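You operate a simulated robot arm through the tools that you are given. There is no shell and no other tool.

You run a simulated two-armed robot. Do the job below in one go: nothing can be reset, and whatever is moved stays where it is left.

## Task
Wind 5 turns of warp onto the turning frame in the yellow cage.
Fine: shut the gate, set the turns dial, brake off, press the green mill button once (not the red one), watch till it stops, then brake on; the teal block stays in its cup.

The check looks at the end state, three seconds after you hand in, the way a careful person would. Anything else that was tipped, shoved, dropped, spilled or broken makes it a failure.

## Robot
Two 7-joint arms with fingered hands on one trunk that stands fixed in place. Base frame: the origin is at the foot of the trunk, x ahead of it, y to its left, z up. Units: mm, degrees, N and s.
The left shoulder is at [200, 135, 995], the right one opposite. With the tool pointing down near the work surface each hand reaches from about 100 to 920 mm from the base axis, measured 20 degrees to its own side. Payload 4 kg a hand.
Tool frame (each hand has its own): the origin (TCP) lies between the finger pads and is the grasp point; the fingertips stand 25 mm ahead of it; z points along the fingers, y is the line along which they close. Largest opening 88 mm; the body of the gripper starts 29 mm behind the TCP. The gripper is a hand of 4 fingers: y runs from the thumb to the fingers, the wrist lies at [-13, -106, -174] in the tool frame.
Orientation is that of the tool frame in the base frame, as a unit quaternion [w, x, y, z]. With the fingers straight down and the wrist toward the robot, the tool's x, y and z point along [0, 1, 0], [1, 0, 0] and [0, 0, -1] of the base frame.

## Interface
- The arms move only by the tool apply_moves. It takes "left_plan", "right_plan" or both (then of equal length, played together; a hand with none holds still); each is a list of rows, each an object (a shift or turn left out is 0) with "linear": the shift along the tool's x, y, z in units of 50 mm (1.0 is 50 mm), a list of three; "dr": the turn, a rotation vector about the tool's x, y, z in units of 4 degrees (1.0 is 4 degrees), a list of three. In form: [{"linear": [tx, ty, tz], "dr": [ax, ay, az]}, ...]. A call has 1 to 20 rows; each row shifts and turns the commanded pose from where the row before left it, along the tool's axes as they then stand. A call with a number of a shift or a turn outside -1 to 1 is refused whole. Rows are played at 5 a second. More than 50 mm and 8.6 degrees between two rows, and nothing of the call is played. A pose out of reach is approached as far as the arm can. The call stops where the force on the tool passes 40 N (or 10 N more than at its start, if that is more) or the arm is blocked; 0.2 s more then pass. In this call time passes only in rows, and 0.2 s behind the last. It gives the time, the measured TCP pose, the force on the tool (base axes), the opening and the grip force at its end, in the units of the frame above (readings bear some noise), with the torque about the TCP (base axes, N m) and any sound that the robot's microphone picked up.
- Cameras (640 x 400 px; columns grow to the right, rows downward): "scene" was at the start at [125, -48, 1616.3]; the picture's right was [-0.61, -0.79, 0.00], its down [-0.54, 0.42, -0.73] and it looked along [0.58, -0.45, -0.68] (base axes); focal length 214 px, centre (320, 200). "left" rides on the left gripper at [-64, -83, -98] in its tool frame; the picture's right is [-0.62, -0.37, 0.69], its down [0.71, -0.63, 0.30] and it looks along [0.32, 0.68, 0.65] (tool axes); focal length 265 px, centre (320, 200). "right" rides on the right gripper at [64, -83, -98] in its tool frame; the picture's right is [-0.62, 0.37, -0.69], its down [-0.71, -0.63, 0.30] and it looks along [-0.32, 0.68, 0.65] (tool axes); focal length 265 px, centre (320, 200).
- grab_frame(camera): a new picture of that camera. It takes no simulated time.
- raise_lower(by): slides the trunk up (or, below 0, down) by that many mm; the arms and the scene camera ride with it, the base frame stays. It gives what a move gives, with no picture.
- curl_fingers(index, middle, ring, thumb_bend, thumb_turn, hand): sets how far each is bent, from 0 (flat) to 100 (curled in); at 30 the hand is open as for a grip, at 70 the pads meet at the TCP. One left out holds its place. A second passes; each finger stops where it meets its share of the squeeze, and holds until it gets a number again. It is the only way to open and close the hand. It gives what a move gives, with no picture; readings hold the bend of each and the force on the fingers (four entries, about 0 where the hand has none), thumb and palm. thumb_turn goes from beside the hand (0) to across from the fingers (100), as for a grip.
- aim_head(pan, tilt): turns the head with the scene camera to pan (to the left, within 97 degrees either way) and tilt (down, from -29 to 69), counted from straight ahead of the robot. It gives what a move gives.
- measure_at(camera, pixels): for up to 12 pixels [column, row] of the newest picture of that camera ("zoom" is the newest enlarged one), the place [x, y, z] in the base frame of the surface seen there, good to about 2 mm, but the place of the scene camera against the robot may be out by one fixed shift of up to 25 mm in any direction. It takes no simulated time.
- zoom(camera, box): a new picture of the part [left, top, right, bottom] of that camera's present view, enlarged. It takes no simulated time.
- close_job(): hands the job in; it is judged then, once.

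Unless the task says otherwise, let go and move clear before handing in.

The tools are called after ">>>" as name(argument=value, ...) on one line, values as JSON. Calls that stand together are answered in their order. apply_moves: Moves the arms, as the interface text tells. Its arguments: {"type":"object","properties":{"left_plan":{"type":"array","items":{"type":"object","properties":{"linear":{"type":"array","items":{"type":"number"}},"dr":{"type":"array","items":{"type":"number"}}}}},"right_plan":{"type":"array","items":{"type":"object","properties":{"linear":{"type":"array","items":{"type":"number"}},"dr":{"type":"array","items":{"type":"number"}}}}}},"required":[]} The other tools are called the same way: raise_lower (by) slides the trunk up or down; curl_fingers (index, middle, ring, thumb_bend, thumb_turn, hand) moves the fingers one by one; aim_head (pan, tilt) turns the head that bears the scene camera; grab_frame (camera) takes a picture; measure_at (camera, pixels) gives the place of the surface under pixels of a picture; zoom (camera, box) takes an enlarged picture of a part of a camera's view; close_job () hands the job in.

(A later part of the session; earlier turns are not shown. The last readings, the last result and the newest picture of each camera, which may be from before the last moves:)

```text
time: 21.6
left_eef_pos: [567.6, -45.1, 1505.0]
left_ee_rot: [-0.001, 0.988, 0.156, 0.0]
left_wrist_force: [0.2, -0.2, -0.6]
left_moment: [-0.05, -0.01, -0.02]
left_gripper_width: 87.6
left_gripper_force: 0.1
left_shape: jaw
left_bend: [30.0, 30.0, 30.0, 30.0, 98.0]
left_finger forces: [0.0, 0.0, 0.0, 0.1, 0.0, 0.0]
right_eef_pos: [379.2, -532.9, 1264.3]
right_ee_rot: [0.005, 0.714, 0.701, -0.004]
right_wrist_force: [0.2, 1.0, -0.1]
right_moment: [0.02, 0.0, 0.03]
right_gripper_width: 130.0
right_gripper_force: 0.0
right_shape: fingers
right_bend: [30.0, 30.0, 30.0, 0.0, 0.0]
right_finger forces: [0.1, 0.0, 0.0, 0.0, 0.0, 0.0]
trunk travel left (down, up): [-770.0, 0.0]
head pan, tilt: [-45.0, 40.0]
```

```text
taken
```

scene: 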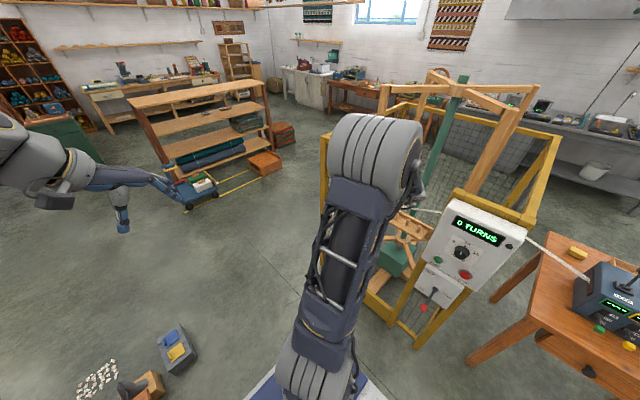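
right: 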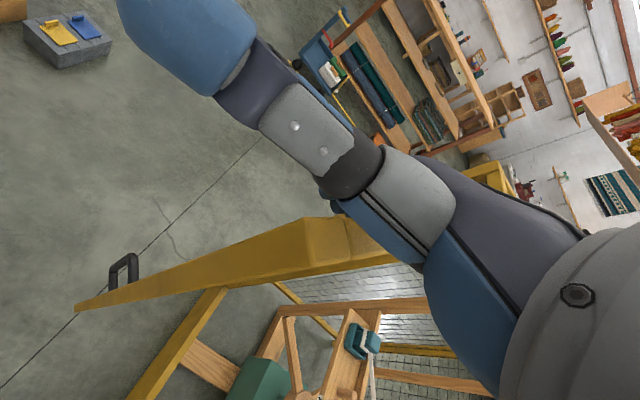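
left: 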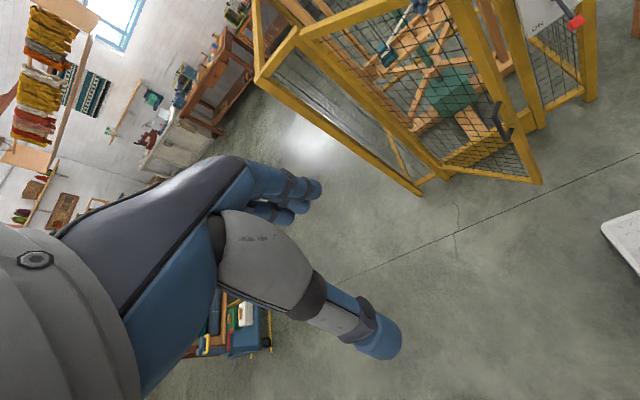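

The gate follows freely (force ≈0) and is about halfway closed. I'll continue along the arc to about θ=162°.

>>> apply_moves(right_plan=[{"linear": [-0.32, -0.3, 0]}, {"linear": [-0.32, -0.3, 0]}, {"linear": [-0.32, -0.3, 0]}, {"linear": [-0.39, -0.25, 0]}, {"linear": [-0.39, -0.25, 0]}, {"linear": [-0.39, -0.25, 0]}, {"linear": [-0.43, -0.15, 0]}, {"linear": [-0.43, -0.1, 0]}])

>>> grab_frame(camera="left")

>>> grab_frame(camera="right")

>>> grab_frame(camera="scene")

```text
time: 23.4
left_eef_pos: [567.1, -45.1, 1506.1]
left_ee_rot: [0.001, 0.988, 0.156, -0.001]
left_wrist_force: [0.4, -0.7, 0.3]
left_moment: [-0.02, 0.0, 0.01]
left_gripper_width: 87.6
left_gripper_force: 0.0
left_shape: jaw
left_bend: [30.0, 30.0, 30.0, 30.0, 98.0]
left_finger forces: [0.1, 0.0, 0.1, 0.0, 0.0, 0.1]
right_eef_pos: [282.1, -681.6, 1266.9]
right_ee_rot: [0.006, 0.714, 0.701, -0.006]
right_wrist_force: [0.6, 0.6, 0.2]
right_moment: [0.01, 0.0, 0.0]
right_gripper_width: 130.0
right_gripper_force: 0.0
right_shape: fingers
right_bend: [30.0, 30.0, 30.0, 0.0, 0.0]
right_finger forces: [0.0, 0.0, 0.1, 0.0, 0.0, 0.1]
trunk travel left (down, up): [-770.0, 0.0]
head pan, tilt: [-45.0, 40.0]
```

```text
taken
```

left: 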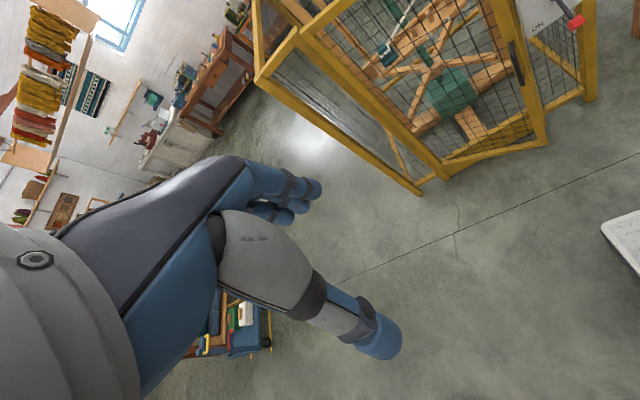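

```text
taken
```

right: 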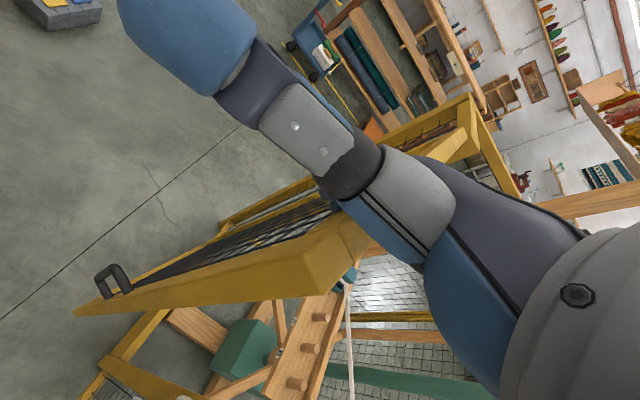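

```text
taken
```

scene: 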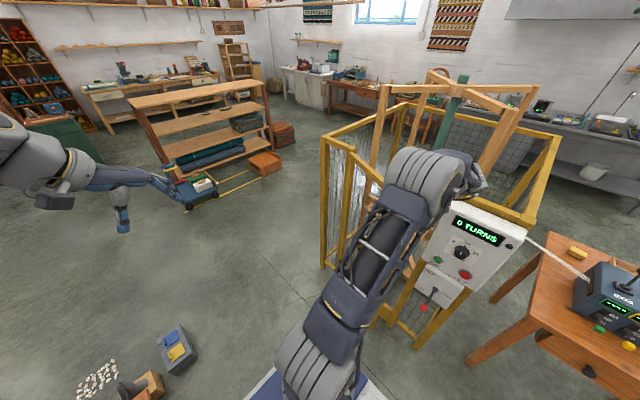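

The gate is most of the way (free stile at px (530,95) in the left picture). I'll measure the gate and the latch-side post to see how much is left.

>>> measure_at(camera="left", pixels=[[545, 138], [530, 105], [520, 65], [505, 25], [440, 175], [380, 105], [330, 50], [310, 30], [590, 95], [560, 60], [520, 75], [420, 190]])

>>> measure_at(camera="right", pixels=[[320, 240], [345, 240], [310, 285], [350, 265], [460, 130], [470, 145], [440, 130], [90, 305], [115, 275]])

>>> zoom(camera="left", box=[440, 0, 600, 160])

```text
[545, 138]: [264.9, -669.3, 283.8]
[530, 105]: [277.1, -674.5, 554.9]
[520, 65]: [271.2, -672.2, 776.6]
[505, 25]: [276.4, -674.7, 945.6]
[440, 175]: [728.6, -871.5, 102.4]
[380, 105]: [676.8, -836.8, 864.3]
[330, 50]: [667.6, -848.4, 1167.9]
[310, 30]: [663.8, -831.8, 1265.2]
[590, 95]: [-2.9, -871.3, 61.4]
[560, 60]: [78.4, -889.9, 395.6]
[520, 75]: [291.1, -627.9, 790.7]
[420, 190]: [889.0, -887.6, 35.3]
```

```text
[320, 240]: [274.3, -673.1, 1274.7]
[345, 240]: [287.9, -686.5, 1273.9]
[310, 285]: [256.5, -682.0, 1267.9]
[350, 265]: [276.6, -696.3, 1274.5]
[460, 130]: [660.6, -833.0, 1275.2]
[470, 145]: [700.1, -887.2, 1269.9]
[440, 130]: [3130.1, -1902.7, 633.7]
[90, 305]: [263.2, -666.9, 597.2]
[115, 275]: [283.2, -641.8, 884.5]
```

```text
2.50 times, centred on (520, 80) of left
```

zoom: 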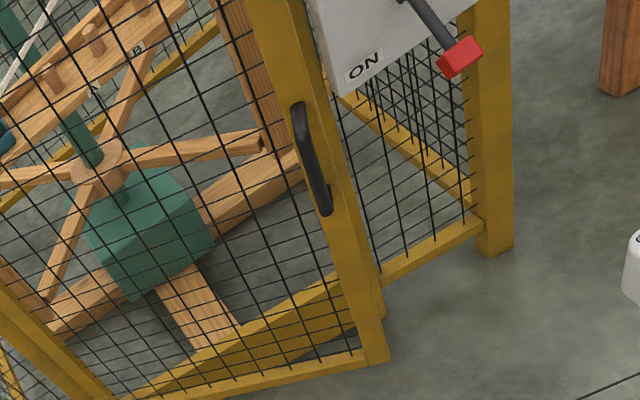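

The gate is at θ≈158° (22° left). I'll keep pushing it toward -y with slow 20 mm steps.

>>> apply_moves(right_plan=[{"linear": [-0.4, 0, 0]}, {"linear": [-0.4, 0, 0]}, {"linear": [-0.4, 0, 0]}, {"linear": [-0.4, 0, 0]}])

>>> grab_frame(camera="left")

>>> grab_frame(camera="right")

```text
time: 24.4
left_eef_pos: [567.1, -46.4, 1506.1]
left_ee_rot: [0.0, 0.988, 0.157, 0.0]
left_wrist_force: [0.1, 0.5, 0.2]
left_moment: [-0.01, 0.02, -0.03]
left_gripper_width: 87.9
left_gripper_force: 0.0
left_shape: jaw
left_bend: [30.0, 30.0, 30.0, 30.0, 98.0]
left_finger forces: [0.1, 0.1, 0.0, 0.1, 0.0, 0.0]
right_eef_pos: [280.2, -759.6, 1268.7]
right_ee_rot: [0.006, 0.714, 0.701, -0.004]
right_wrist_force: [0.2, -0.9, 0.4]
right_moment: [-0.01, 0.04, -0.02]
right_gripper_width: 130.1
right_gripper_force: 0.1
right_shape: fingers
right_bend: [30.0, 30.0, 30.0, 0.0, 0.0]
right_finger forces: [0.0, 0.1, 0.0, 0.0, 0.1, 0.1]
trunk travel left (down, up): [-770.0, 0.0]
head pan, tilt: [-45.0, 40.0]
```

```text
taken
```

left: 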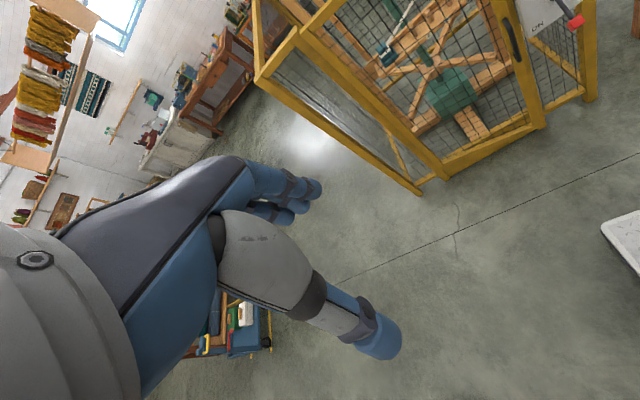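

```text
taken
```

right: 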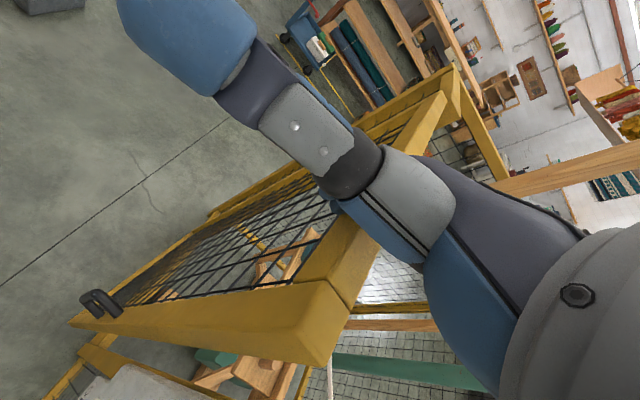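

The gate keeps following with negligible force. I'll measure its present position before the last stretch.

>>> measure_at(camera="right", pixels=[[300, 280], [330, 285], [345, 290], [310, 320], [200, 310], [440, 105], [425, 120], [100, 305], [90, 345], [130, 385], [70, 360]])

>>> zoom(camera="left", box=[440, 0, 600, 160])

```text
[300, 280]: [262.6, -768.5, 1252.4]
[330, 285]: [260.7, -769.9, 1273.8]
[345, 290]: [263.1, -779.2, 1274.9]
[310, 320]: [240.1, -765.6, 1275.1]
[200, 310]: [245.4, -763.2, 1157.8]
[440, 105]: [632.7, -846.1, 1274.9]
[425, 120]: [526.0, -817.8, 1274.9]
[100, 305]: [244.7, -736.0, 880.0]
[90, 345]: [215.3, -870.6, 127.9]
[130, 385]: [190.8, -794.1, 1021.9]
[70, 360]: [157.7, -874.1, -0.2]
```

```text
2.50 times, centred on (520, 80) of left
```

zoom: 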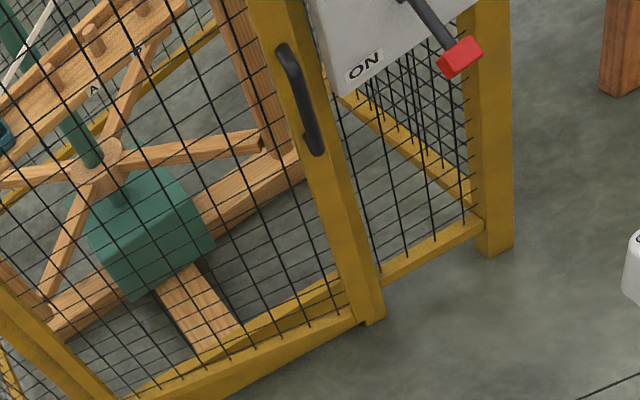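

The free end is at y≈-764 and the front frame at y≈-870, so ~12° remain. I'll push on in 15 mm steps, listening for a latch.

>>> apply_moves(right_plan=[{"linear": [-0.3, 0, 0]}, {"linear": [-0.3, 0, 0]}, {"linear": [-0.3, 0, 0]}, {"linear": [-0.3, 0, 0]}])

>>> grab_frame(camera="left")

>>> grab_frame(camera="right")

```text
time: 25.4
left_eef_pos: [568.3, -45.0, 1506.4]
left_ee_rot: [0.0, 0.988, 0.157, 0.0]
left_wrist_force: [0.4, 0.2, 0.2]
left_moment: [0.01, 0.0, -0.01]
left_gripper_width: 87.6
left_gripper_force: 0.1
left_shape: jaw
left_bend: [30.0, 30.0, 30.0, 30.0, 98.0]
left_finger forces: [0.0, 0.0, 0.0, 0.0, 0.0, 0.0]
right_eef_pos: [278.3, -797.0, 1266.0]
right_ee_rot: [0.006, 0.714, 0.7, -0.003]
right_wrist_force: [-1.4, -0.3, -0.4]
right_moment: [-0.02, -0.01, -0.02]
right_gripper_width: 130.5
right_gripper_force: 0.2
right_shape: fingers
right_bend: [30.0, 30.0, 30.0, 0.0, 0.0]
right_finger forces: [0.0, 0.1, 0.0, 0.1, 0.0, 0.1]
right hand out of reach, approached as far as the arm can: row 3, 4
trunk travel left (down, up): [-770.0, 0.0]
head pan, tilt: [-45.0, 40.0]
```

```text
taken
```

left: 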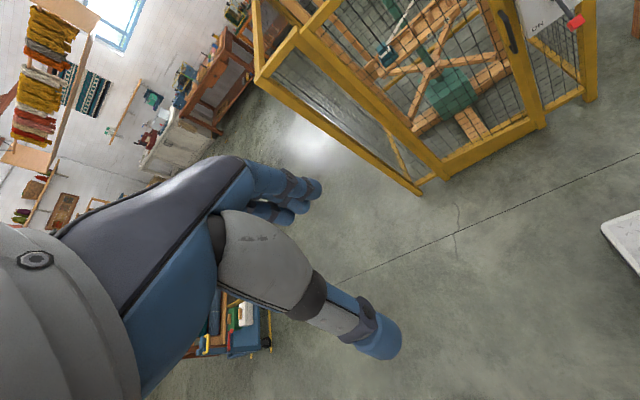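

```text
taken
```

right: 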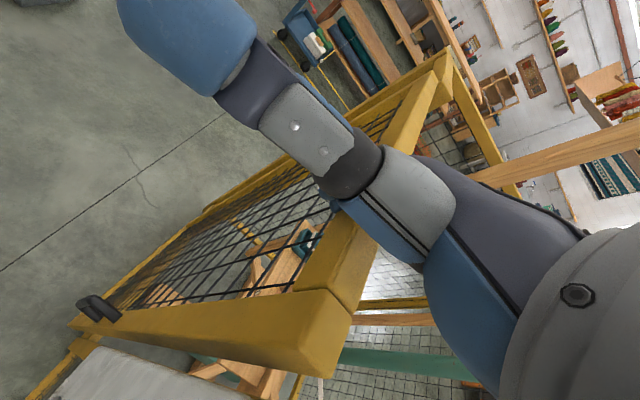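

The arm hit its reach limit at y≈-797 with this posture, so I'll lift off the rail, back away, and later push with fingers pointing at the gate. First lift 90 mm and retreat +y.

>>> apply_moves(right_plan=[{"linear": [0.1, 0, -0.6]}, {"linear": [0.2, 0, -0.8]}, {"linear": [0.8, 0.4, -0.4]}, {"linear": [0.8, 0.4, 0]}])

>>> curl_fingers(hand="right", thumb_turn=98, thumb_bend=30)

>>> grab_frame(camera="right")

>>> grab_frame(camera="left")

>>> grab_frame(camera="scene")

```text
time: 26.4
left_eef_pos: [567.2, -45.7, 1504.7]
left_ee_rot: [0.0, 0.988, 0.157, 0.0]
left_wrist_force: [0.1, -0.4, 0.3]
left_moment: [-0.02, 0.01, 0.03]
left_gripper_width: 87.8
left_gripper_force: 0.0
left_shape: jaw
left_bend: [30.0, 30.0, 30.0, 30.0, 98.0]
left_finger forces: [0.0, 0.0, 0.1, 0.0, 0.1, 0.1]
right_eef_pos: [319.4, -704.0, 1355.1]
right_ee_rot: [0.006, 0.715, 0.7, -0.005]
right_wrist_force: [0.4, -0.7, -0.4]
right_moment: [0.03, -0.01, 0.0]
right_gripper_width: 130.3
right_gripper_force: 0.1
right_shape: fingers
right_bend: [30.0, 30.0, 30.0, 0.0, 0.0]
right_finger forces: [0.1, 0.0, 0.0, 0.0, 0.1, 0.0]
trunk travel left (down, up): [-770.0, 0.0]
head pan, tilt: [-45.0, 40.0]
```

```text
time: 27.4
left_eef_pos: [567.0, -44.1, 1505.3]
left_ee_rot: [0.0, 0.988, 0.157, 0.0]
left_wrist_force: [-0.9, -1.0, -0.6]
left_moment: [-0.04, 0.01, -0.01]
left_gripper_width: 87.9
left_gripper_force: 0.0
left_shape: jaw
left_bend: [30.0, 30.0, 30.0, 30.0, 98.0]
left_finger forces: [0.0, 0.0, 0.1, 0.0, 0.0, 0.0]
right_eef_pos: [320.0, -702.2, 1355.7]
right_ee_rot: [0.006, 0.713, 0.701, -0.004]
right_wrist_force: [0.0, 1.1, -0.2]
right_moment: [0.02, -0.02, -0.01]
right_gripper_width: 85.6
right_gripper_force: 0.1
right_shape: fingers
right_bend: [30.0, 30.0, 30.0, 30.0, 95.0]
right_finger forces: [0.0, 0.1, 0.0, 0.1, 0.1, 0.1]
trunk travel left (down, up): [-770.0, 0.0]
head pan, tilt: [-45.0, 40.0]
```

```text
taken
```

right: 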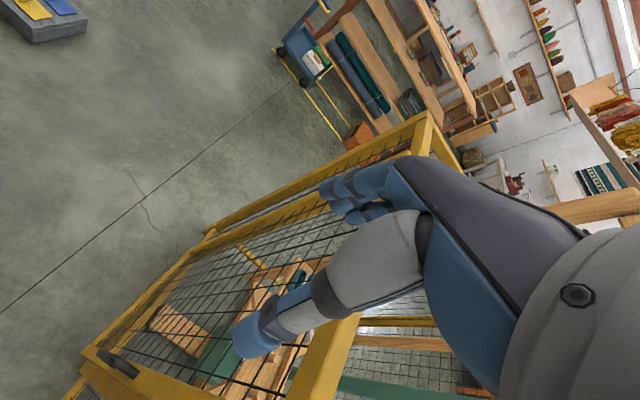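

```text
taken
```

left: 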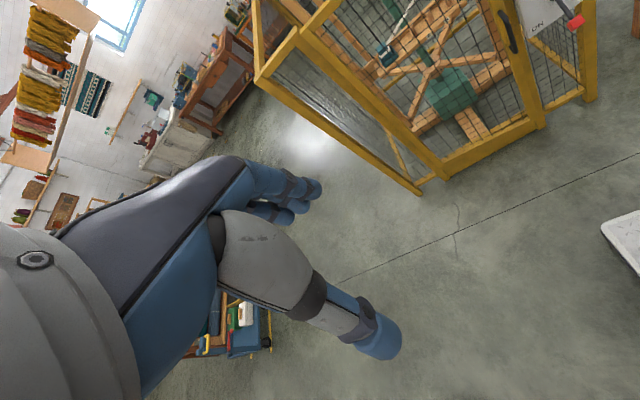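

```text
taken
```

scene: 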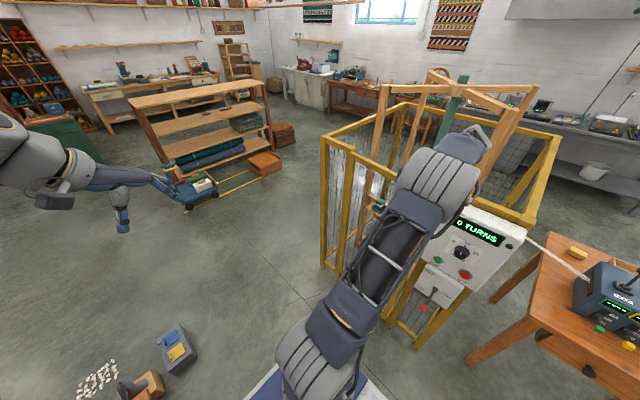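

The hand is clear at (320,-702,1355) and the gate stays put. Now I'll tip the hand so its fingers point toward -y (rotation about tool y), in two stages.

>>> apply_moves(right_plan=[{"dr": [0, -1, 0]}, {"dr": [0, -1, 0]}, {"dr": [0, -1, 0]}, {"dr": [0, -1, 0]}, {"dr": [0, -1, 0]}, {"dr": [0, -1, 0]}, {"dr": [0, -1, 0]}, {"dr": [0, -1, 0]}, {"dr": [0, -1, 0]}, {"dr": [0, -1, 0]}, {"dr": [0, -1, 0]}, {"dr": [0, -1, 0]}])

>>> grab_frame(camera="right")

>>> grab_frame(camera="scene")

```text
time: 30.0
left_eef_pos: [567.5, -44.7, 1505.8]
left_ee_rot: [-0.001, 0.988, 0.157, 0.0]
left_wrist_force: [0.0, -0.2, 0.2]
left_moment: [0.04, -0.02, 0.04]
left_gripper_width: 87.8
left_gripper_force: 0.1
left_shape: jaw
left_bend: [30.0, 30.0, 30.0, 30.0, 98.0]
left_finger forces: [0.0, 0.0, 0.0, 0.2, 0.0, 0.1]
right_eef_pos: [320.6, -702.7, 1355.0]
right_ee_rot: [0.29, 0.65, 0.637, -0.295]
right_wrist_force: [-0.7, -0.6, -0.5]
right_moment: [-0.02, -0.05, 0.02]
right_gripper_width: 85.4
right_gripper_force: 0.0
right_shape: fingers
right_bend: [30.0, 30.0, 30.0, 30.0, 95.0]
right_finger forces: [0.0, 0.0, 0.1, 0.0, 0.0, 0.0]
trunk travel left (down, up): [-770.0, 0.0]
head pan, tilt: [-45.0, 40.0]
```

```text
taken
```

right: 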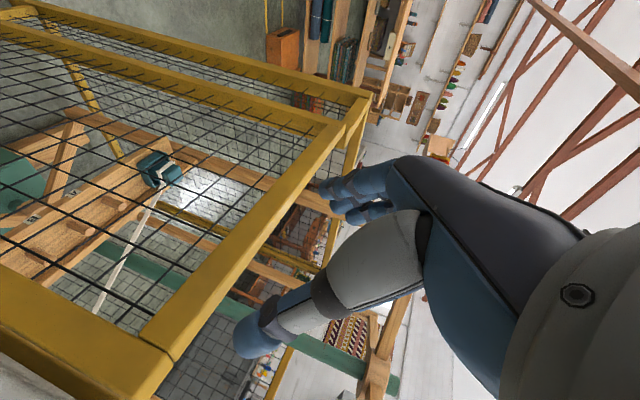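

```text
taken
```

scene: 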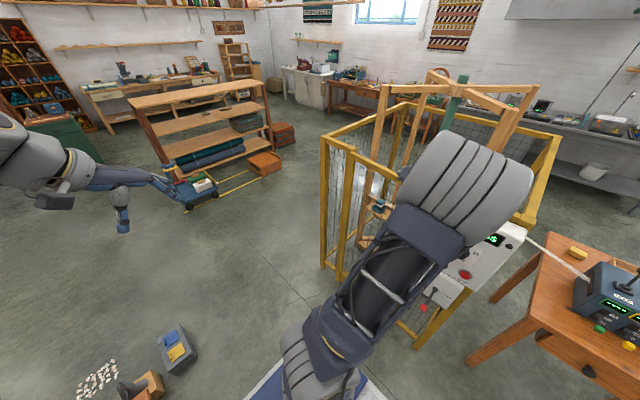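

The rotation works, with the hand now about halfway (48°). I'll check the elbow's distance from the panel and the gate's current line.

>>> measure_at(camera="scene", pixels=[[520, 190], [500, 220], [465, 140], [400, 190], [460, 250], [350, 300]])

>>> measure_at(camera="right", pixels=[[80, 350], [30, 310], [160, 340], [230, 240], [320, 140], [335, 105], [100, 300], [260, 200]])

```text
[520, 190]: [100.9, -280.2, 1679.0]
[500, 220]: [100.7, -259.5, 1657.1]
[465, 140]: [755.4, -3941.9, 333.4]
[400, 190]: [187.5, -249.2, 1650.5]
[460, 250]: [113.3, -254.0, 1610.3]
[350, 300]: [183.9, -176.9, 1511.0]
```

```text
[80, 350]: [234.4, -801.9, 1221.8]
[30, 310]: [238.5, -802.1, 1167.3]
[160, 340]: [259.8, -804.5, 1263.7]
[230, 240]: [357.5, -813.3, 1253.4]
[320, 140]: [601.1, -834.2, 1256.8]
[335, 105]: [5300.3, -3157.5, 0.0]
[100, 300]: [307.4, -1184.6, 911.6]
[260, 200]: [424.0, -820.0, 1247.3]
```

The gate's outer face now runs from (234,-802) to (601,-834), so only ~5° remain. I'll finish the tilt so the fingers point straight at the gate.

>>> apply_moves(right_plan=[{"dr": [0, -1, 0]}, {"dr": [0, -1, 0]}, {"dr": [0, -1, 0]}, {"dr": [0, -1, 0]}, {"dr": [0, -1, 0]}, {"dr": [0, -1, 0]}, {"dr": [0, -1, 0]}, {"dr": [0, -1, 0]}, {"dr": [0, -1, 0]}, {"dr": [0, -1, 0]}])

>>> grab_frame(camera="right")

>>> grab_frame(camera="scene")

```text
time: 32.2
left_eef_pos: [567.2, -45.1, 1504.6]
left_ee_rot: [0.0, 0.988, 0.156, 0.0]
left_wrist_force: [-0.4, -1.0, -0.4]
left_moment: [0.03, 0.02, 0.01]
left_gripper_width: 87.6
left_gripper_force: 0.1
left_shape: jaw
left_bend: [30.0, 30.0, 30.0, 30.0, 98.0]
left_finger forces: [0.0, 0.0, 0.0, 0.1, 0.1, 0.0]
right_eef_pos: [373.6, -831.2, 1442.4]
right_ee_rot: [0.482, 0.519, 0.504, -0.494]
right_wrist_force: [0.1, -0.6, 0.0]
right_moment: [0.05, 0.03, 0.01]
right_gripper_width: 85.4
right_gripper_force: 0.0
right_shape: fingers
right_bend: [30.0, 30.0, 30.0, 30.0, 96.0]
right_finger forces: [0.0, 0.1, 0.0, 0.1, 0.0, 0.1]
right hand out of reach, approached as far as the arm can: row 1, 2, 3, 4, 5, 6, 7, 8, 9
trunk travel left (down, up): [-770.0, 0.0]
head pan, tilt: [-45.0, 40.0]
```

```text
taken
```

right: 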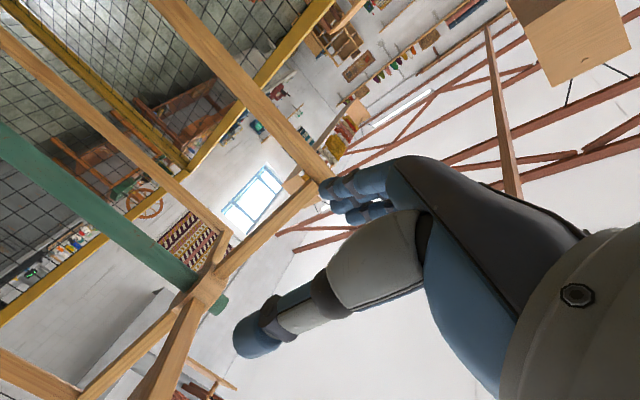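

```text
taken
```

scene: 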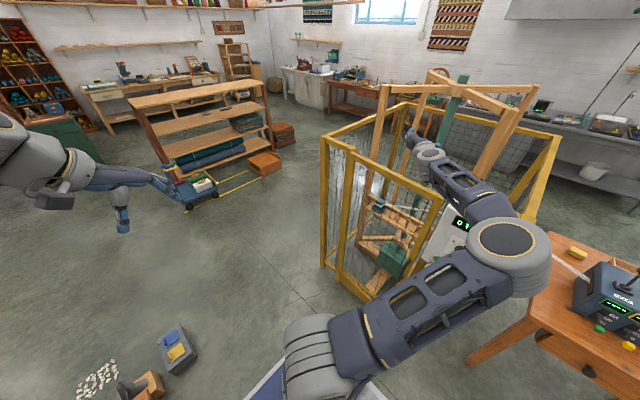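

The arm flipped to another configuration: the hand is at (374,-831,1442) above the gate line, elbow now out right at px (510,255). Nothing was touched, but I'll check where the elbow and hand are relative to the panel, table and wooden frame before moving.

>>> measure_at(camera="scene", pixels=[[505, 240], [545, 250], [530, 290], [500, 290], [455, 180], [430, 150], [410, 135], [485, 205], [470, 230], [400, 330]])

>>> zoom(camera="scene", box=[360, 80, 580, 300])

>>> grab_frame(camera="left")

```text
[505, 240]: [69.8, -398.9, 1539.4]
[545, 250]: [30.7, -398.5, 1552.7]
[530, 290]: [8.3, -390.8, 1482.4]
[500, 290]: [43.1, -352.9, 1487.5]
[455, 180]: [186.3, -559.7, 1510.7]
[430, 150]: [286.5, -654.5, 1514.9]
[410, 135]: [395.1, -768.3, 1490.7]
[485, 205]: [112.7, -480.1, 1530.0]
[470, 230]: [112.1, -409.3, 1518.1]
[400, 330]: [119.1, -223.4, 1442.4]
```

```text
1.82 times, centred on (470, 190) of scene
```

zoom: 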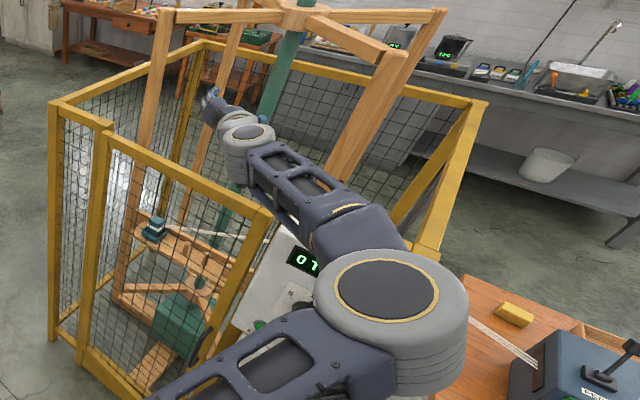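

```text
taken
```

left: 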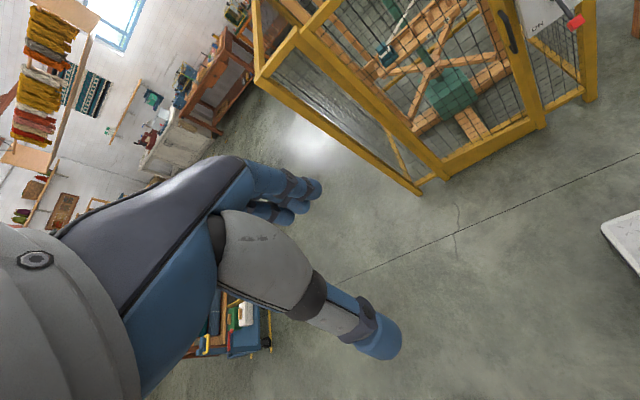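

No contact is visible and forces are zero; elbow is at (40,-395,1540), clear of panel and table. I'll command a small retreat up and +y to bring the hand back out from over the gate.

>>> apply_moves(right_plan=[{"linear": [-0.6, 0, -0.6]}, {"linear": [0, 0, -0.2]}])

>>> grab_frame(camera="scene")

>>> grab_frame(camera="right")

```text
time: 32.8
left_eef_pos: [567.9, -45.3, 1506.0]
left_ee_rot: [0.0, 0.988, 0.156, 0.0]
left_wrist_force: [-0.6, -0.6, 0.0]
left_moment: [0.03, -0.01, 0.0]
left_gripper_width: 87.5
left_gripper_force: 0.0
left_shape: jaw
left_bend: [30.0, 30.0, 30.0, 30.0, 98.0]
left_finger forces: [0.0, 0.0, 0.0, 0.1, 0.0, 0.1]
right_eef_pos: [374.5, -791.9, 1473.2]
right_ee_rot: [0.492, 0.51, 0.499, -0.499]
right_wrist_force: [-1.4, 0.1, 0.0]
right_moment: [-0.03, -0.02, -0.01]
right_gripper_width: 85.2
right_gripper_force: 0.1
right_shape: fingers
right_bend: [30.0, 30.0, 30.0, 30.0, 96.0]
right_finger forces: [0.0, 0.1, 0.0, 0.1, 0.0, 0.1]
trunk travel left (down, up): [-770.0, 0.0]
head pan, tilt: [-45.0, 40.0]
```

```text
taken
```

scene: 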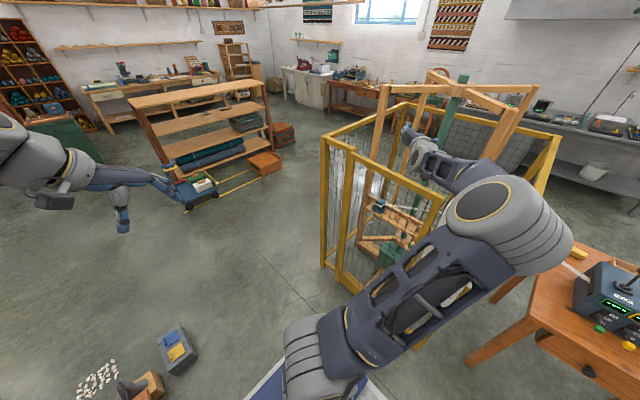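

```text
taken
```

right: 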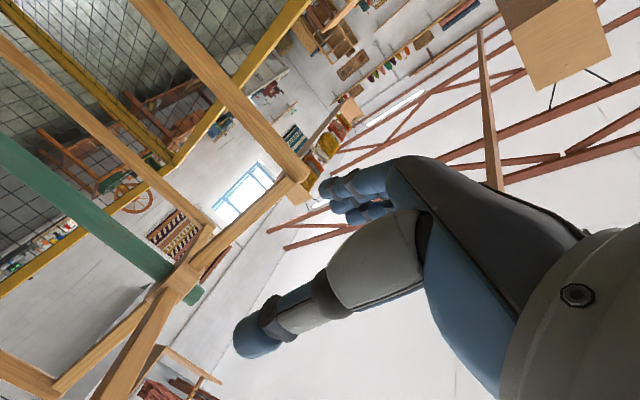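

The hand responded properly and now points at -y. I'll retreat to y≈-690, then lower to the top-rail height.

>>> apply_moves(right_plan=[{"linear": [0, 0, -0.7]}, {"linear": [0, 0, -0.7]}, {"linear": [0, 0, -0.7]}, {"linear": [0.4, 0, 0]}, {"linear": [0.6, 0, 0]}, {"linear": [0.6, 0, 0]}])

>>> grab_frame(camera="scene")

>>> grab_frame(camera="right")

```text
time: 34.2
left_eef_pos: [568.0, -44.4, 1506.4]
left_ee_rot: [0.001, 0.988, 0.156, 0.0]
left_wrist_force: [0.1, 0.4, -0.3]
left_moment: [0.01, 0.03, 0.0]
left_gripper_width: 87.5
left_gripper_force: 0.1
left_shape: jaw
left_bend: [30.0, 30.0, 30.0, 30.0, 98.0]
left_finger forces: [0.0, 0.1, 0.0, 0.1, 0.0, 0.0]
right_eef_pos: [376.4, -684.8, 1394.5]
right_ee_rot: [0.492, 0.511, 0.499, -0.499]
right_wrist_force: [0.1, -0.2, 0.4]
right_moment: [0.03, 0.0, -0.01]
right_gripper_width: 85.5
right_gripper_force: 0.1
right_shape: fingers
right_bend: [30.0, 30.0, 30.0, 30.0, 96.0]
right_finger forces: [0.1, 0.0, 0.0, 0.0, 0.0, 0.0]
trunk travel left (down, up): [-770.0, 0.0]
head pan, tilt: [-45.0, 40.0]
```

```text
taken
```

scene: 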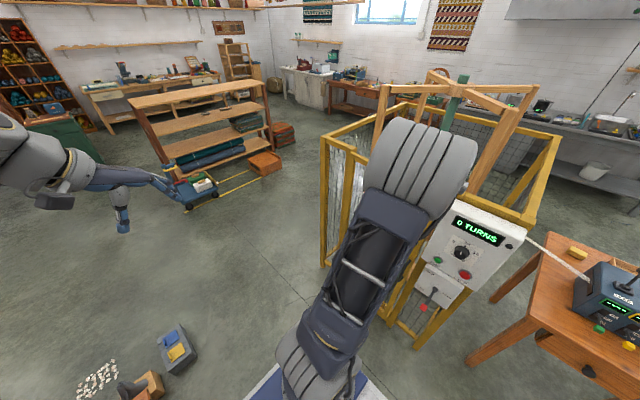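

```text
taken
```

right: 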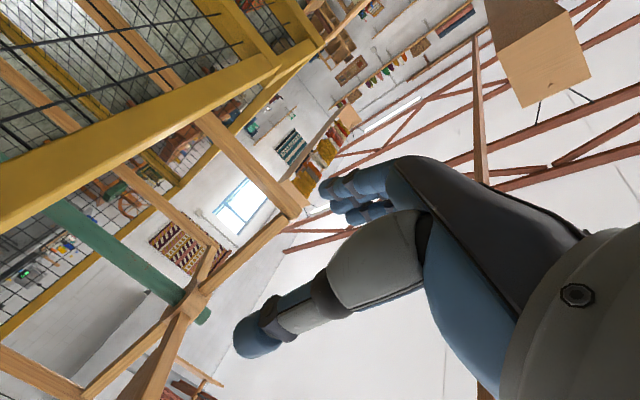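

Hand at (376,-685,1395), pointing at the gate. I'll pinch the fingers together for a stiff tip and lower to z≈1252.

>>> curl_fingers(hand="right", index=68, middle=68, ring=68, thumb_bend=68, thumb_turn=98)

>>> apply_moves(right_plan=[{"linear": [0.7, 0, 0]}, {"linear": [0.7, 0, 0]}, {"linear": [0.7, 0, 0]}, {"linear": [0.7, 0, 0]}])

>>> grab_frame(camera="scene")

>>> grab_frame(camera="right")

```text
time: 35.2
left_eef_pos: [567.5, -44.7, 1505.8]
left_ee_rot: [0.0, 0.988, 0.157, 0.0]
left_wrist_force: [0.6, 0.5, 0.1]
left_moment: [-0.01, 0.0, -0.02]
left_gripper_width: 87.4
left_gripper_force: 0.1
left_shape: jaw
left_bend: [30.0, 30.0, 30.0, 30.0, 98.0]
left_finger forces: [0.1, 0.0, 0.1, 0.0, 0.1, 0.1]
right_eef_pos: [375.3, -684.8, 1395.0]
right_ee_rot: [0.491, 0.511, 0.5, -0.498]
right_wrist_force: [-0.4, -0.7, 0.4]
right_moment: [-0.01, -0.01, -0.01]
right_gripper_width: 2.9
right_gripper_force: 0.0
right_shape: fingers
right_bend: [68.0, 68.0, 68.0, 68.0, 100.0]
right_finger forces: [0.0, 0.0, 0.1, 0.0, 0.0, 0.0]
trunk travel left (down, up): [-770.0, 0.0]
head pan, tilt: [-45.0, 40.0]
```

```text
time: 36.2
left_eef_pos: [567.6, -45.6, 1505.8]
left_ee_rot: [0.0, 0.988, 0.157, -0.001]
left_wrist_force: [0.1, -0.1, -0.6]
left_moment: [-0.01, 0.01, -0.01]
left_gripper_width: 87.7
left_gripper_force: 0.1
left_shape: jaw
left_bend: [30.0, 30.0, 30.0, 30.0, 98.0]
left_finger forces: [0.0, 0.0, 0.0, 0.0, 0.0, 0.0]
right_eef_pos: [378.3, -682.1, 1255.9]
right_ee_rot: [0.492, 0.511, 0.499, -0.498]
right_wrist_force: [0.0, -0.4, 0.2]
right_moment: [0.0, -0.01, 0.02]
right_gripper_width: 2.6
right_gripper_force: 0.0
right_shape: fingers
right_bend: [68.0, 68.0, 68.0, 68.0, 100.0]
right_finger forces: [0.1, 0.1, 0.1, 0.0, 0.0, 0.1]
trunk travel left (down, up): [-770.0, 0.0]
head pan, tilt: [-45.0, 40.0]
```

```text
taken
```

scene: 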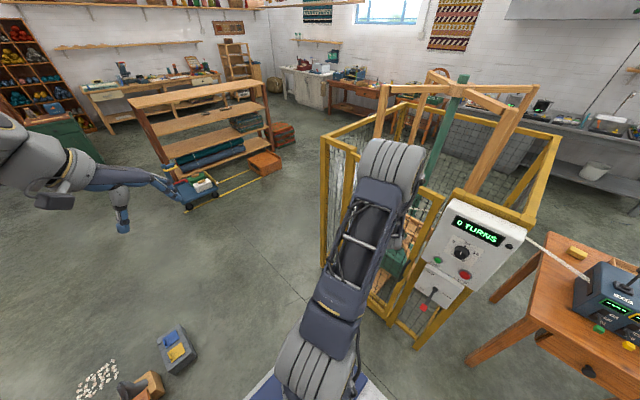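

```text
taken
```

right: 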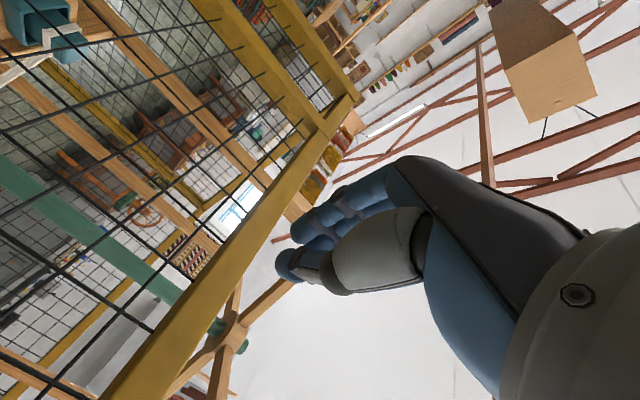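

The tips are ~105 mm from the rail (outer face y≈-815 at x=378). I'll advance and push the gate the last bit in small steps.

>>> apply_moves(right_plan=[{"linear": [0.12, 0, 0.6]}, {"linear": [0, 0, 0.6]}, {"linear": [0, 0, 0.5]}, {"linear": [0, 0, 0.3]}, {"linear": [0, 0, 0.2]}, {"linear": [0, 0, 0.2]}, {"linear": [0, 0, 0.2]}, {"linear": [0, 0, 0.2]}])

>>> grab_frame(camera="left")

>>> grab_frame(camera="right")

```text
time: 38.0
left_eef_pos: [568.2, -45.0, 1506.0]
left_ee_rot: [0.0, 0.988, 0.157, 0.001]
left_wrist_force: [-0.6, 0.3, 0.3]
left_moment: [0.01, -0.01, 0.0]
left_gripper_width: 87.7
left_gripper_force: 0.1
left_shape: jaw
left_bend: [30.0, 30.0, 30.0, 30.0, 98.0]
left_finger forces: [0.0, 0.1, 0.1, 0.0, 0.0, 0.0]
right_eef_pos: [375.2, -822.1, 1245.9]
right_ee_rot: [0.49, 0.511, 0.5, -0.498]
right_wrist_force: [-0.9, -0.3, 0.4]
right_moment: [0.0, 0.0, -0.01]
right_gripper_width: 2.6
right_gripper_force: 0.1
right_shape: fingers
right_bend: [68.0, 68.0, 68.0, 68.0, 100.0]
right_finger forces: [0.1, 0.0, 0.0, 0.1, 0.0, 0.0]
trunk travel left (down, up): [-770.0, 0.0]
head pan, tilt: [-45.0, 40.0]
```

```text
taken
```

left: 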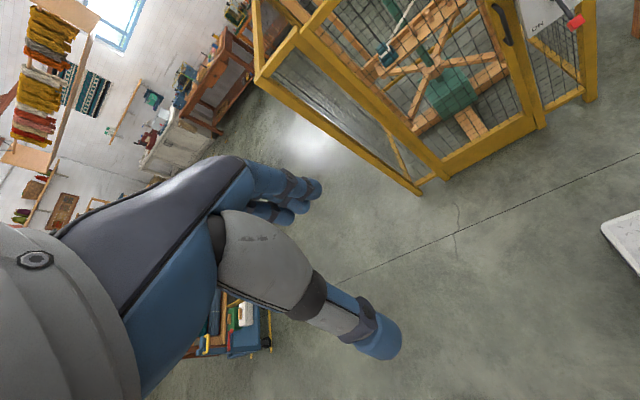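

```text
taken
```

right: 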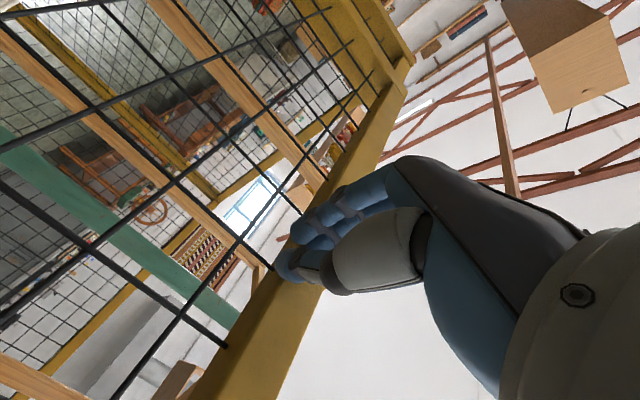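

TCP reached y=-822 with almost no force. I'll measure whether the gate has followed to the closed plane.

>>> measure_at(camera="right", pixels=[[240, 340], [260, 300], [380, 90], [400, 60], [350, 150], [360, 130], [350, 20], [390, 30]])

>>> measure_at(camera="left", pixels=[[545, 128], [525, 95], [510, 60], [495, 20], [455, 170], [560, 95], [535, 30], [590, 60]])

>>> zoom(camera="left", box=[440, 0, 600, 160])

>>> zoom(camera="right", box=[220, 180, 380, 330])

```text
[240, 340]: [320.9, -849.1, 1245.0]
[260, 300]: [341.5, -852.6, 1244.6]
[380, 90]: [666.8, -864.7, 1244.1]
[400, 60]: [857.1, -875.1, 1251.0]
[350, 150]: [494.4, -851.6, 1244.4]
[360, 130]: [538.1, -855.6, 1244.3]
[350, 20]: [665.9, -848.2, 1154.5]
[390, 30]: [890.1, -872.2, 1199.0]
```

```text
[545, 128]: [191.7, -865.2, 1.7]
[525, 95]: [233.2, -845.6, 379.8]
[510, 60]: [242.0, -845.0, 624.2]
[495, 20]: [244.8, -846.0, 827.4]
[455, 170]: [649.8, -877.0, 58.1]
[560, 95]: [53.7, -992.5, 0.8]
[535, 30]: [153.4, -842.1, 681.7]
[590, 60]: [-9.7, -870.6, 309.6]
```

```text
2.50 times, centred on (520, 80) of left
```

zoom: 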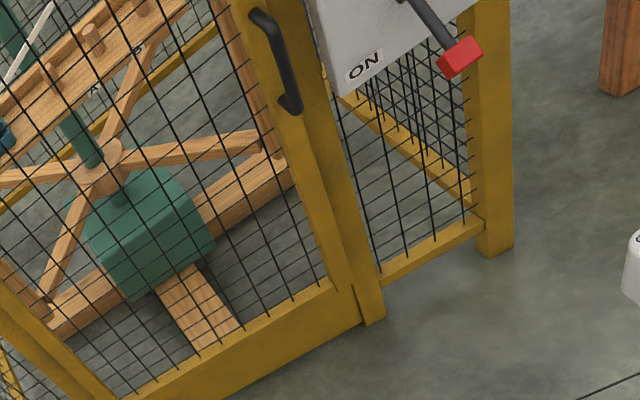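

```text
2.67 times, centred on (300, 255) of right
```

zoom: 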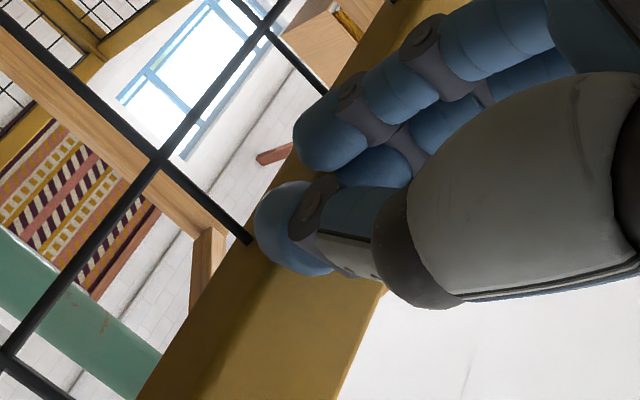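

The gate's outer face is at y≈-845 at the free end versus ≈-863 near the hinge, so ~2° remain. I'll push on in 5 mm steps.

>>> apply_moves(right_plan=[{"linear": [0, 0, 0.12]}, {"linear": [0, 0, 0.12]}, {"linear": [0, 0, 0.12]}, {"linear": [0, 0, 0.12]}, {"linear": [0, 0, 0.12]}])

>>> grab_frame(camera="left")

>>> measure_at(camera="left", pixels=[[525, 95], [510, 60], [495, 20], [380, 110], [350, 75]])

```text
time: 38.6
left_eef_pos: [566.1, -42.7, 1506.9]
left_ee_rot: [-0.001, 0.988, 0.157, 0.0]
left_wrist_force: [0.1, 0.0, -0.1]
left_moment: [-0.02, 0.05, -0.04]
left_gripper_width: 87.7
left_gripper_force: 0.1
left_shape: jaw
left_bend: [30.0, 30.0, 30.0, 30.0, 98.0]
left_finger forces: [0.1, 0.1, 0.0, 0.1, 0.1, 0.0]
right_eef_pos: [376.4, -829.4, 1243.2]
right_ee_rot: [0.491, 0.511, 0.503, -0.495]
right_wrist_force: [-3.0, 29.1, 1.4]
right_moment: [0.04, 0.03, -0.47]
right_gripper_width: 3.6
right_gripper_force: 14.2
right_shape: fingers
right_bend: [69.0, 68.0, 68.0, 69.0, 100.0]
right_finger forces: [1.5, 0.0, 0.1, 0.0, 27.2, 0.1]
trunk travel left (down, up): [-770.0, 0.0]
head pan, tilt: [-45.0, 40.0]
stopped in row 3 (right hand): the force on the tool passed its limit at 52 N (the readings are from after the stop); the commanded pose is now the measured one
```

```text
taken
```

left: 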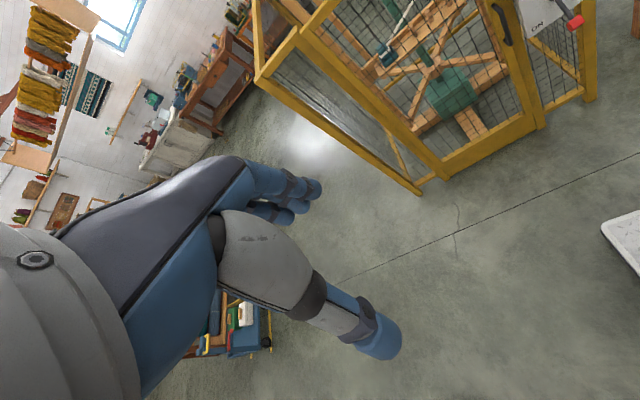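

```text
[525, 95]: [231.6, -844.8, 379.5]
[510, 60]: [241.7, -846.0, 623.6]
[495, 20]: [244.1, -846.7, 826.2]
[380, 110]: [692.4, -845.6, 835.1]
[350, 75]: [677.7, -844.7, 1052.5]
```

The push met a firm stop (52 N) and the gate face is now uniformly at y≈-846 from x=244 to x=692 — closed. I'll back off and confirm it stays shut.

>>> apply_moves(right_plan=[{"linear": [0, 0, -0.3]}, {"linear": [0, 0, -0.7]}, {"linear": [0, 0, -0.8]}, {"linear": [0, 0, -0.8]}])

>>> grab_frame(camera="left")

>>> measure_at(camera="left", pixels=[[525, 95], [510, 60], [495, 20], [380, 110], [350, 75], [530, 90]])

>>> zoom(camera="left", box=[440, 0, 600, 160])

>>> grab_frame(camera="right")

```text
time: 39.6
left_eef_pos: [566.8, -45.0, 1505.1]
left_ee_rot: [-0.001, 0.988, 0.157, 0.0]
left_wrist_force: [0.2, 0.5, -0.1]
left_moment: [0.03, 0.02, 0.0]
left_gripper_width: 87.7
left_gripper_force: 0.1
left_shape: jaw
left_bend: [30.0, 30.0, 30.0, 30.0, 98.0]
left_finger forces: [0.0, 0.1, 0.0, 0.0, 0.0, 0.1]
right_eef_pos: [378.1, -700.5, 1248.0]
right_ee_rot: [0.49, 0.511, 0.502, -0.497]
right_wrist_force: [0.3, -0.1, -0.1]
right_moment: [0.0, 0.01, 0.01]
right_gripper_width: 2.4
right_gripper_force: 0.0
right_shape: fingers
right_bend: [68.0, 68.0, 68.0, 68.0, 100.0]
right_finger forces: [0.0, 0.0, 0.1, 0.0, 0.1, 0.0]
trunk travel left (down, up): [-770.0, 0.0]
head pan, tilt: [-45.0, 40.0]
```

```text
taken
```

left: 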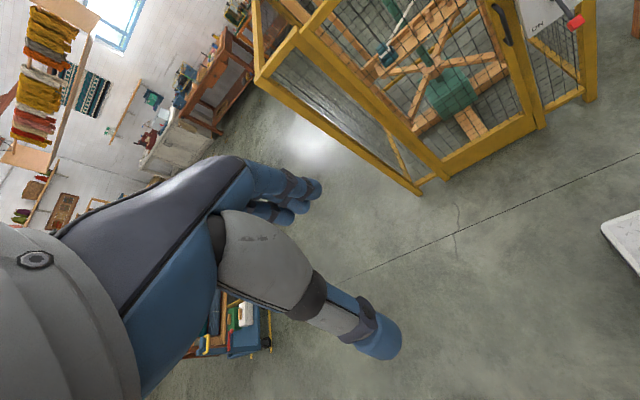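

```text
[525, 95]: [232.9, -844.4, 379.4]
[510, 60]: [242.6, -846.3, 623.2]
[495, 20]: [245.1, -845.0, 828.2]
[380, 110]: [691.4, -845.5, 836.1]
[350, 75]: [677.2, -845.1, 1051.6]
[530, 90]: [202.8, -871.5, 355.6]
```

```text
2.50 times, centred on (520, 80) of left
```

zoom: 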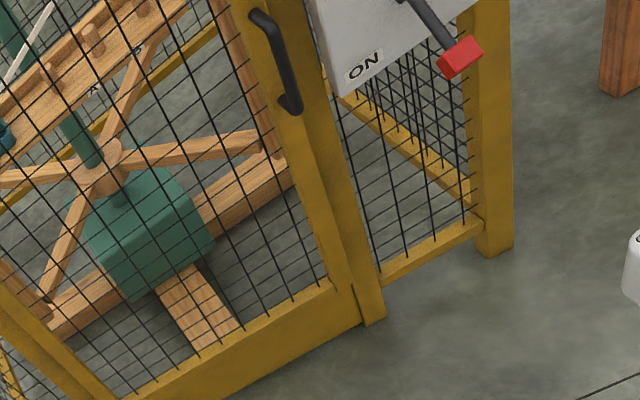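

```text
taken
```

right: 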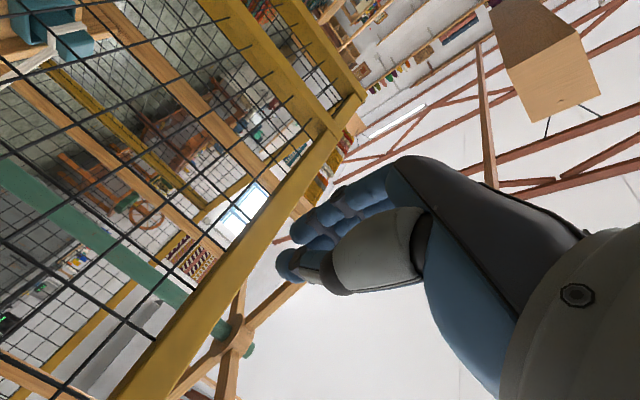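

The gate stays shut. Next the dial; I'll calibrate the head camera against the wrist camera using the red brake knob and "ON" label visible in both.

>>> grab_frame(camera="scene")

>>> zoom(camera="scene", box=[380, 190, 540, 350])

>>> measure_at(camera="left", pixels=[[576, 19], [578, 24], [571, 22], [537, 28], [505, 40], [560, 3]])

```text
taken
```

scene: 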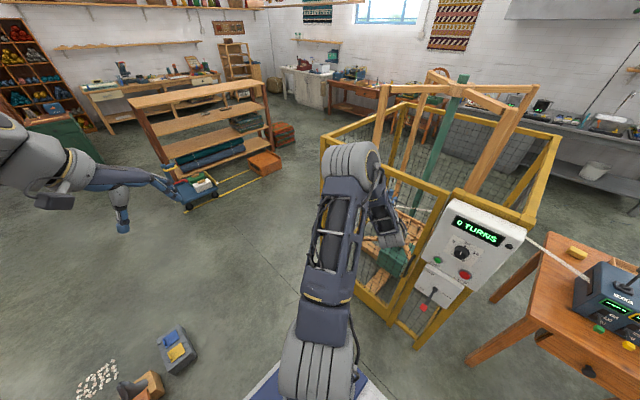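

```text
2.50 times, centred on (460, 270) of scene
```

zoom: 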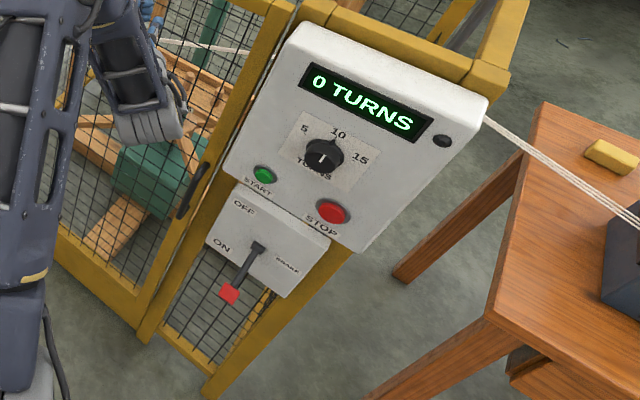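

```text
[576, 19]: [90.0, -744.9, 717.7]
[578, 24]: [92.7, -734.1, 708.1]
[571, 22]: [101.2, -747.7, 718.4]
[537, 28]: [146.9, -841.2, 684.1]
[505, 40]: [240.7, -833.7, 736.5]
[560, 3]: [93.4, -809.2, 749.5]
```

Now the whole panel is visible in the zoom: dial (320,155), START (264,175), STOP (331,211), brake knob (229,293). I'll measure these there for comparison.

>>> measure_at(camera="zoom", pixels=[[229, 290], [229, 297], [222, 246], [258, 248], [264, 174], [331, 210], [320, 157], [305, 128], [338, 133], [360, 158], [340, 230], [345, 190]])

>>> zoom(camera="scene", box=[425, 210, 495, 300])

```text
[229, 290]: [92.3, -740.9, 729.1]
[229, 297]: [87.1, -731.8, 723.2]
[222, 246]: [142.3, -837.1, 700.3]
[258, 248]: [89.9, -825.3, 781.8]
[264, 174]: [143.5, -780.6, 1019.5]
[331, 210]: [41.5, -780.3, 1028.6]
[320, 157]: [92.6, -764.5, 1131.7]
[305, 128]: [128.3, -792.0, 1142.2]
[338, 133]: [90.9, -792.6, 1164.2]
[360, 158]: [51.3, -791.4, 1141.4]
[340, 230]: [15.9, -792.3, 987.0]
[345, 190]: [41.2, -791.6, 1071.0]
```

```text
4.44 times, centred on (460, 255) of scene
```

zoom: 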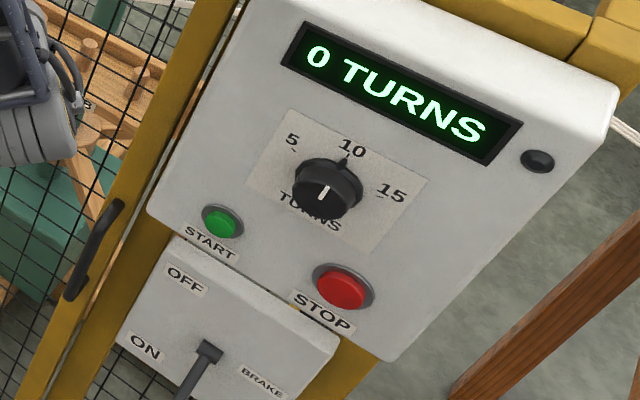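

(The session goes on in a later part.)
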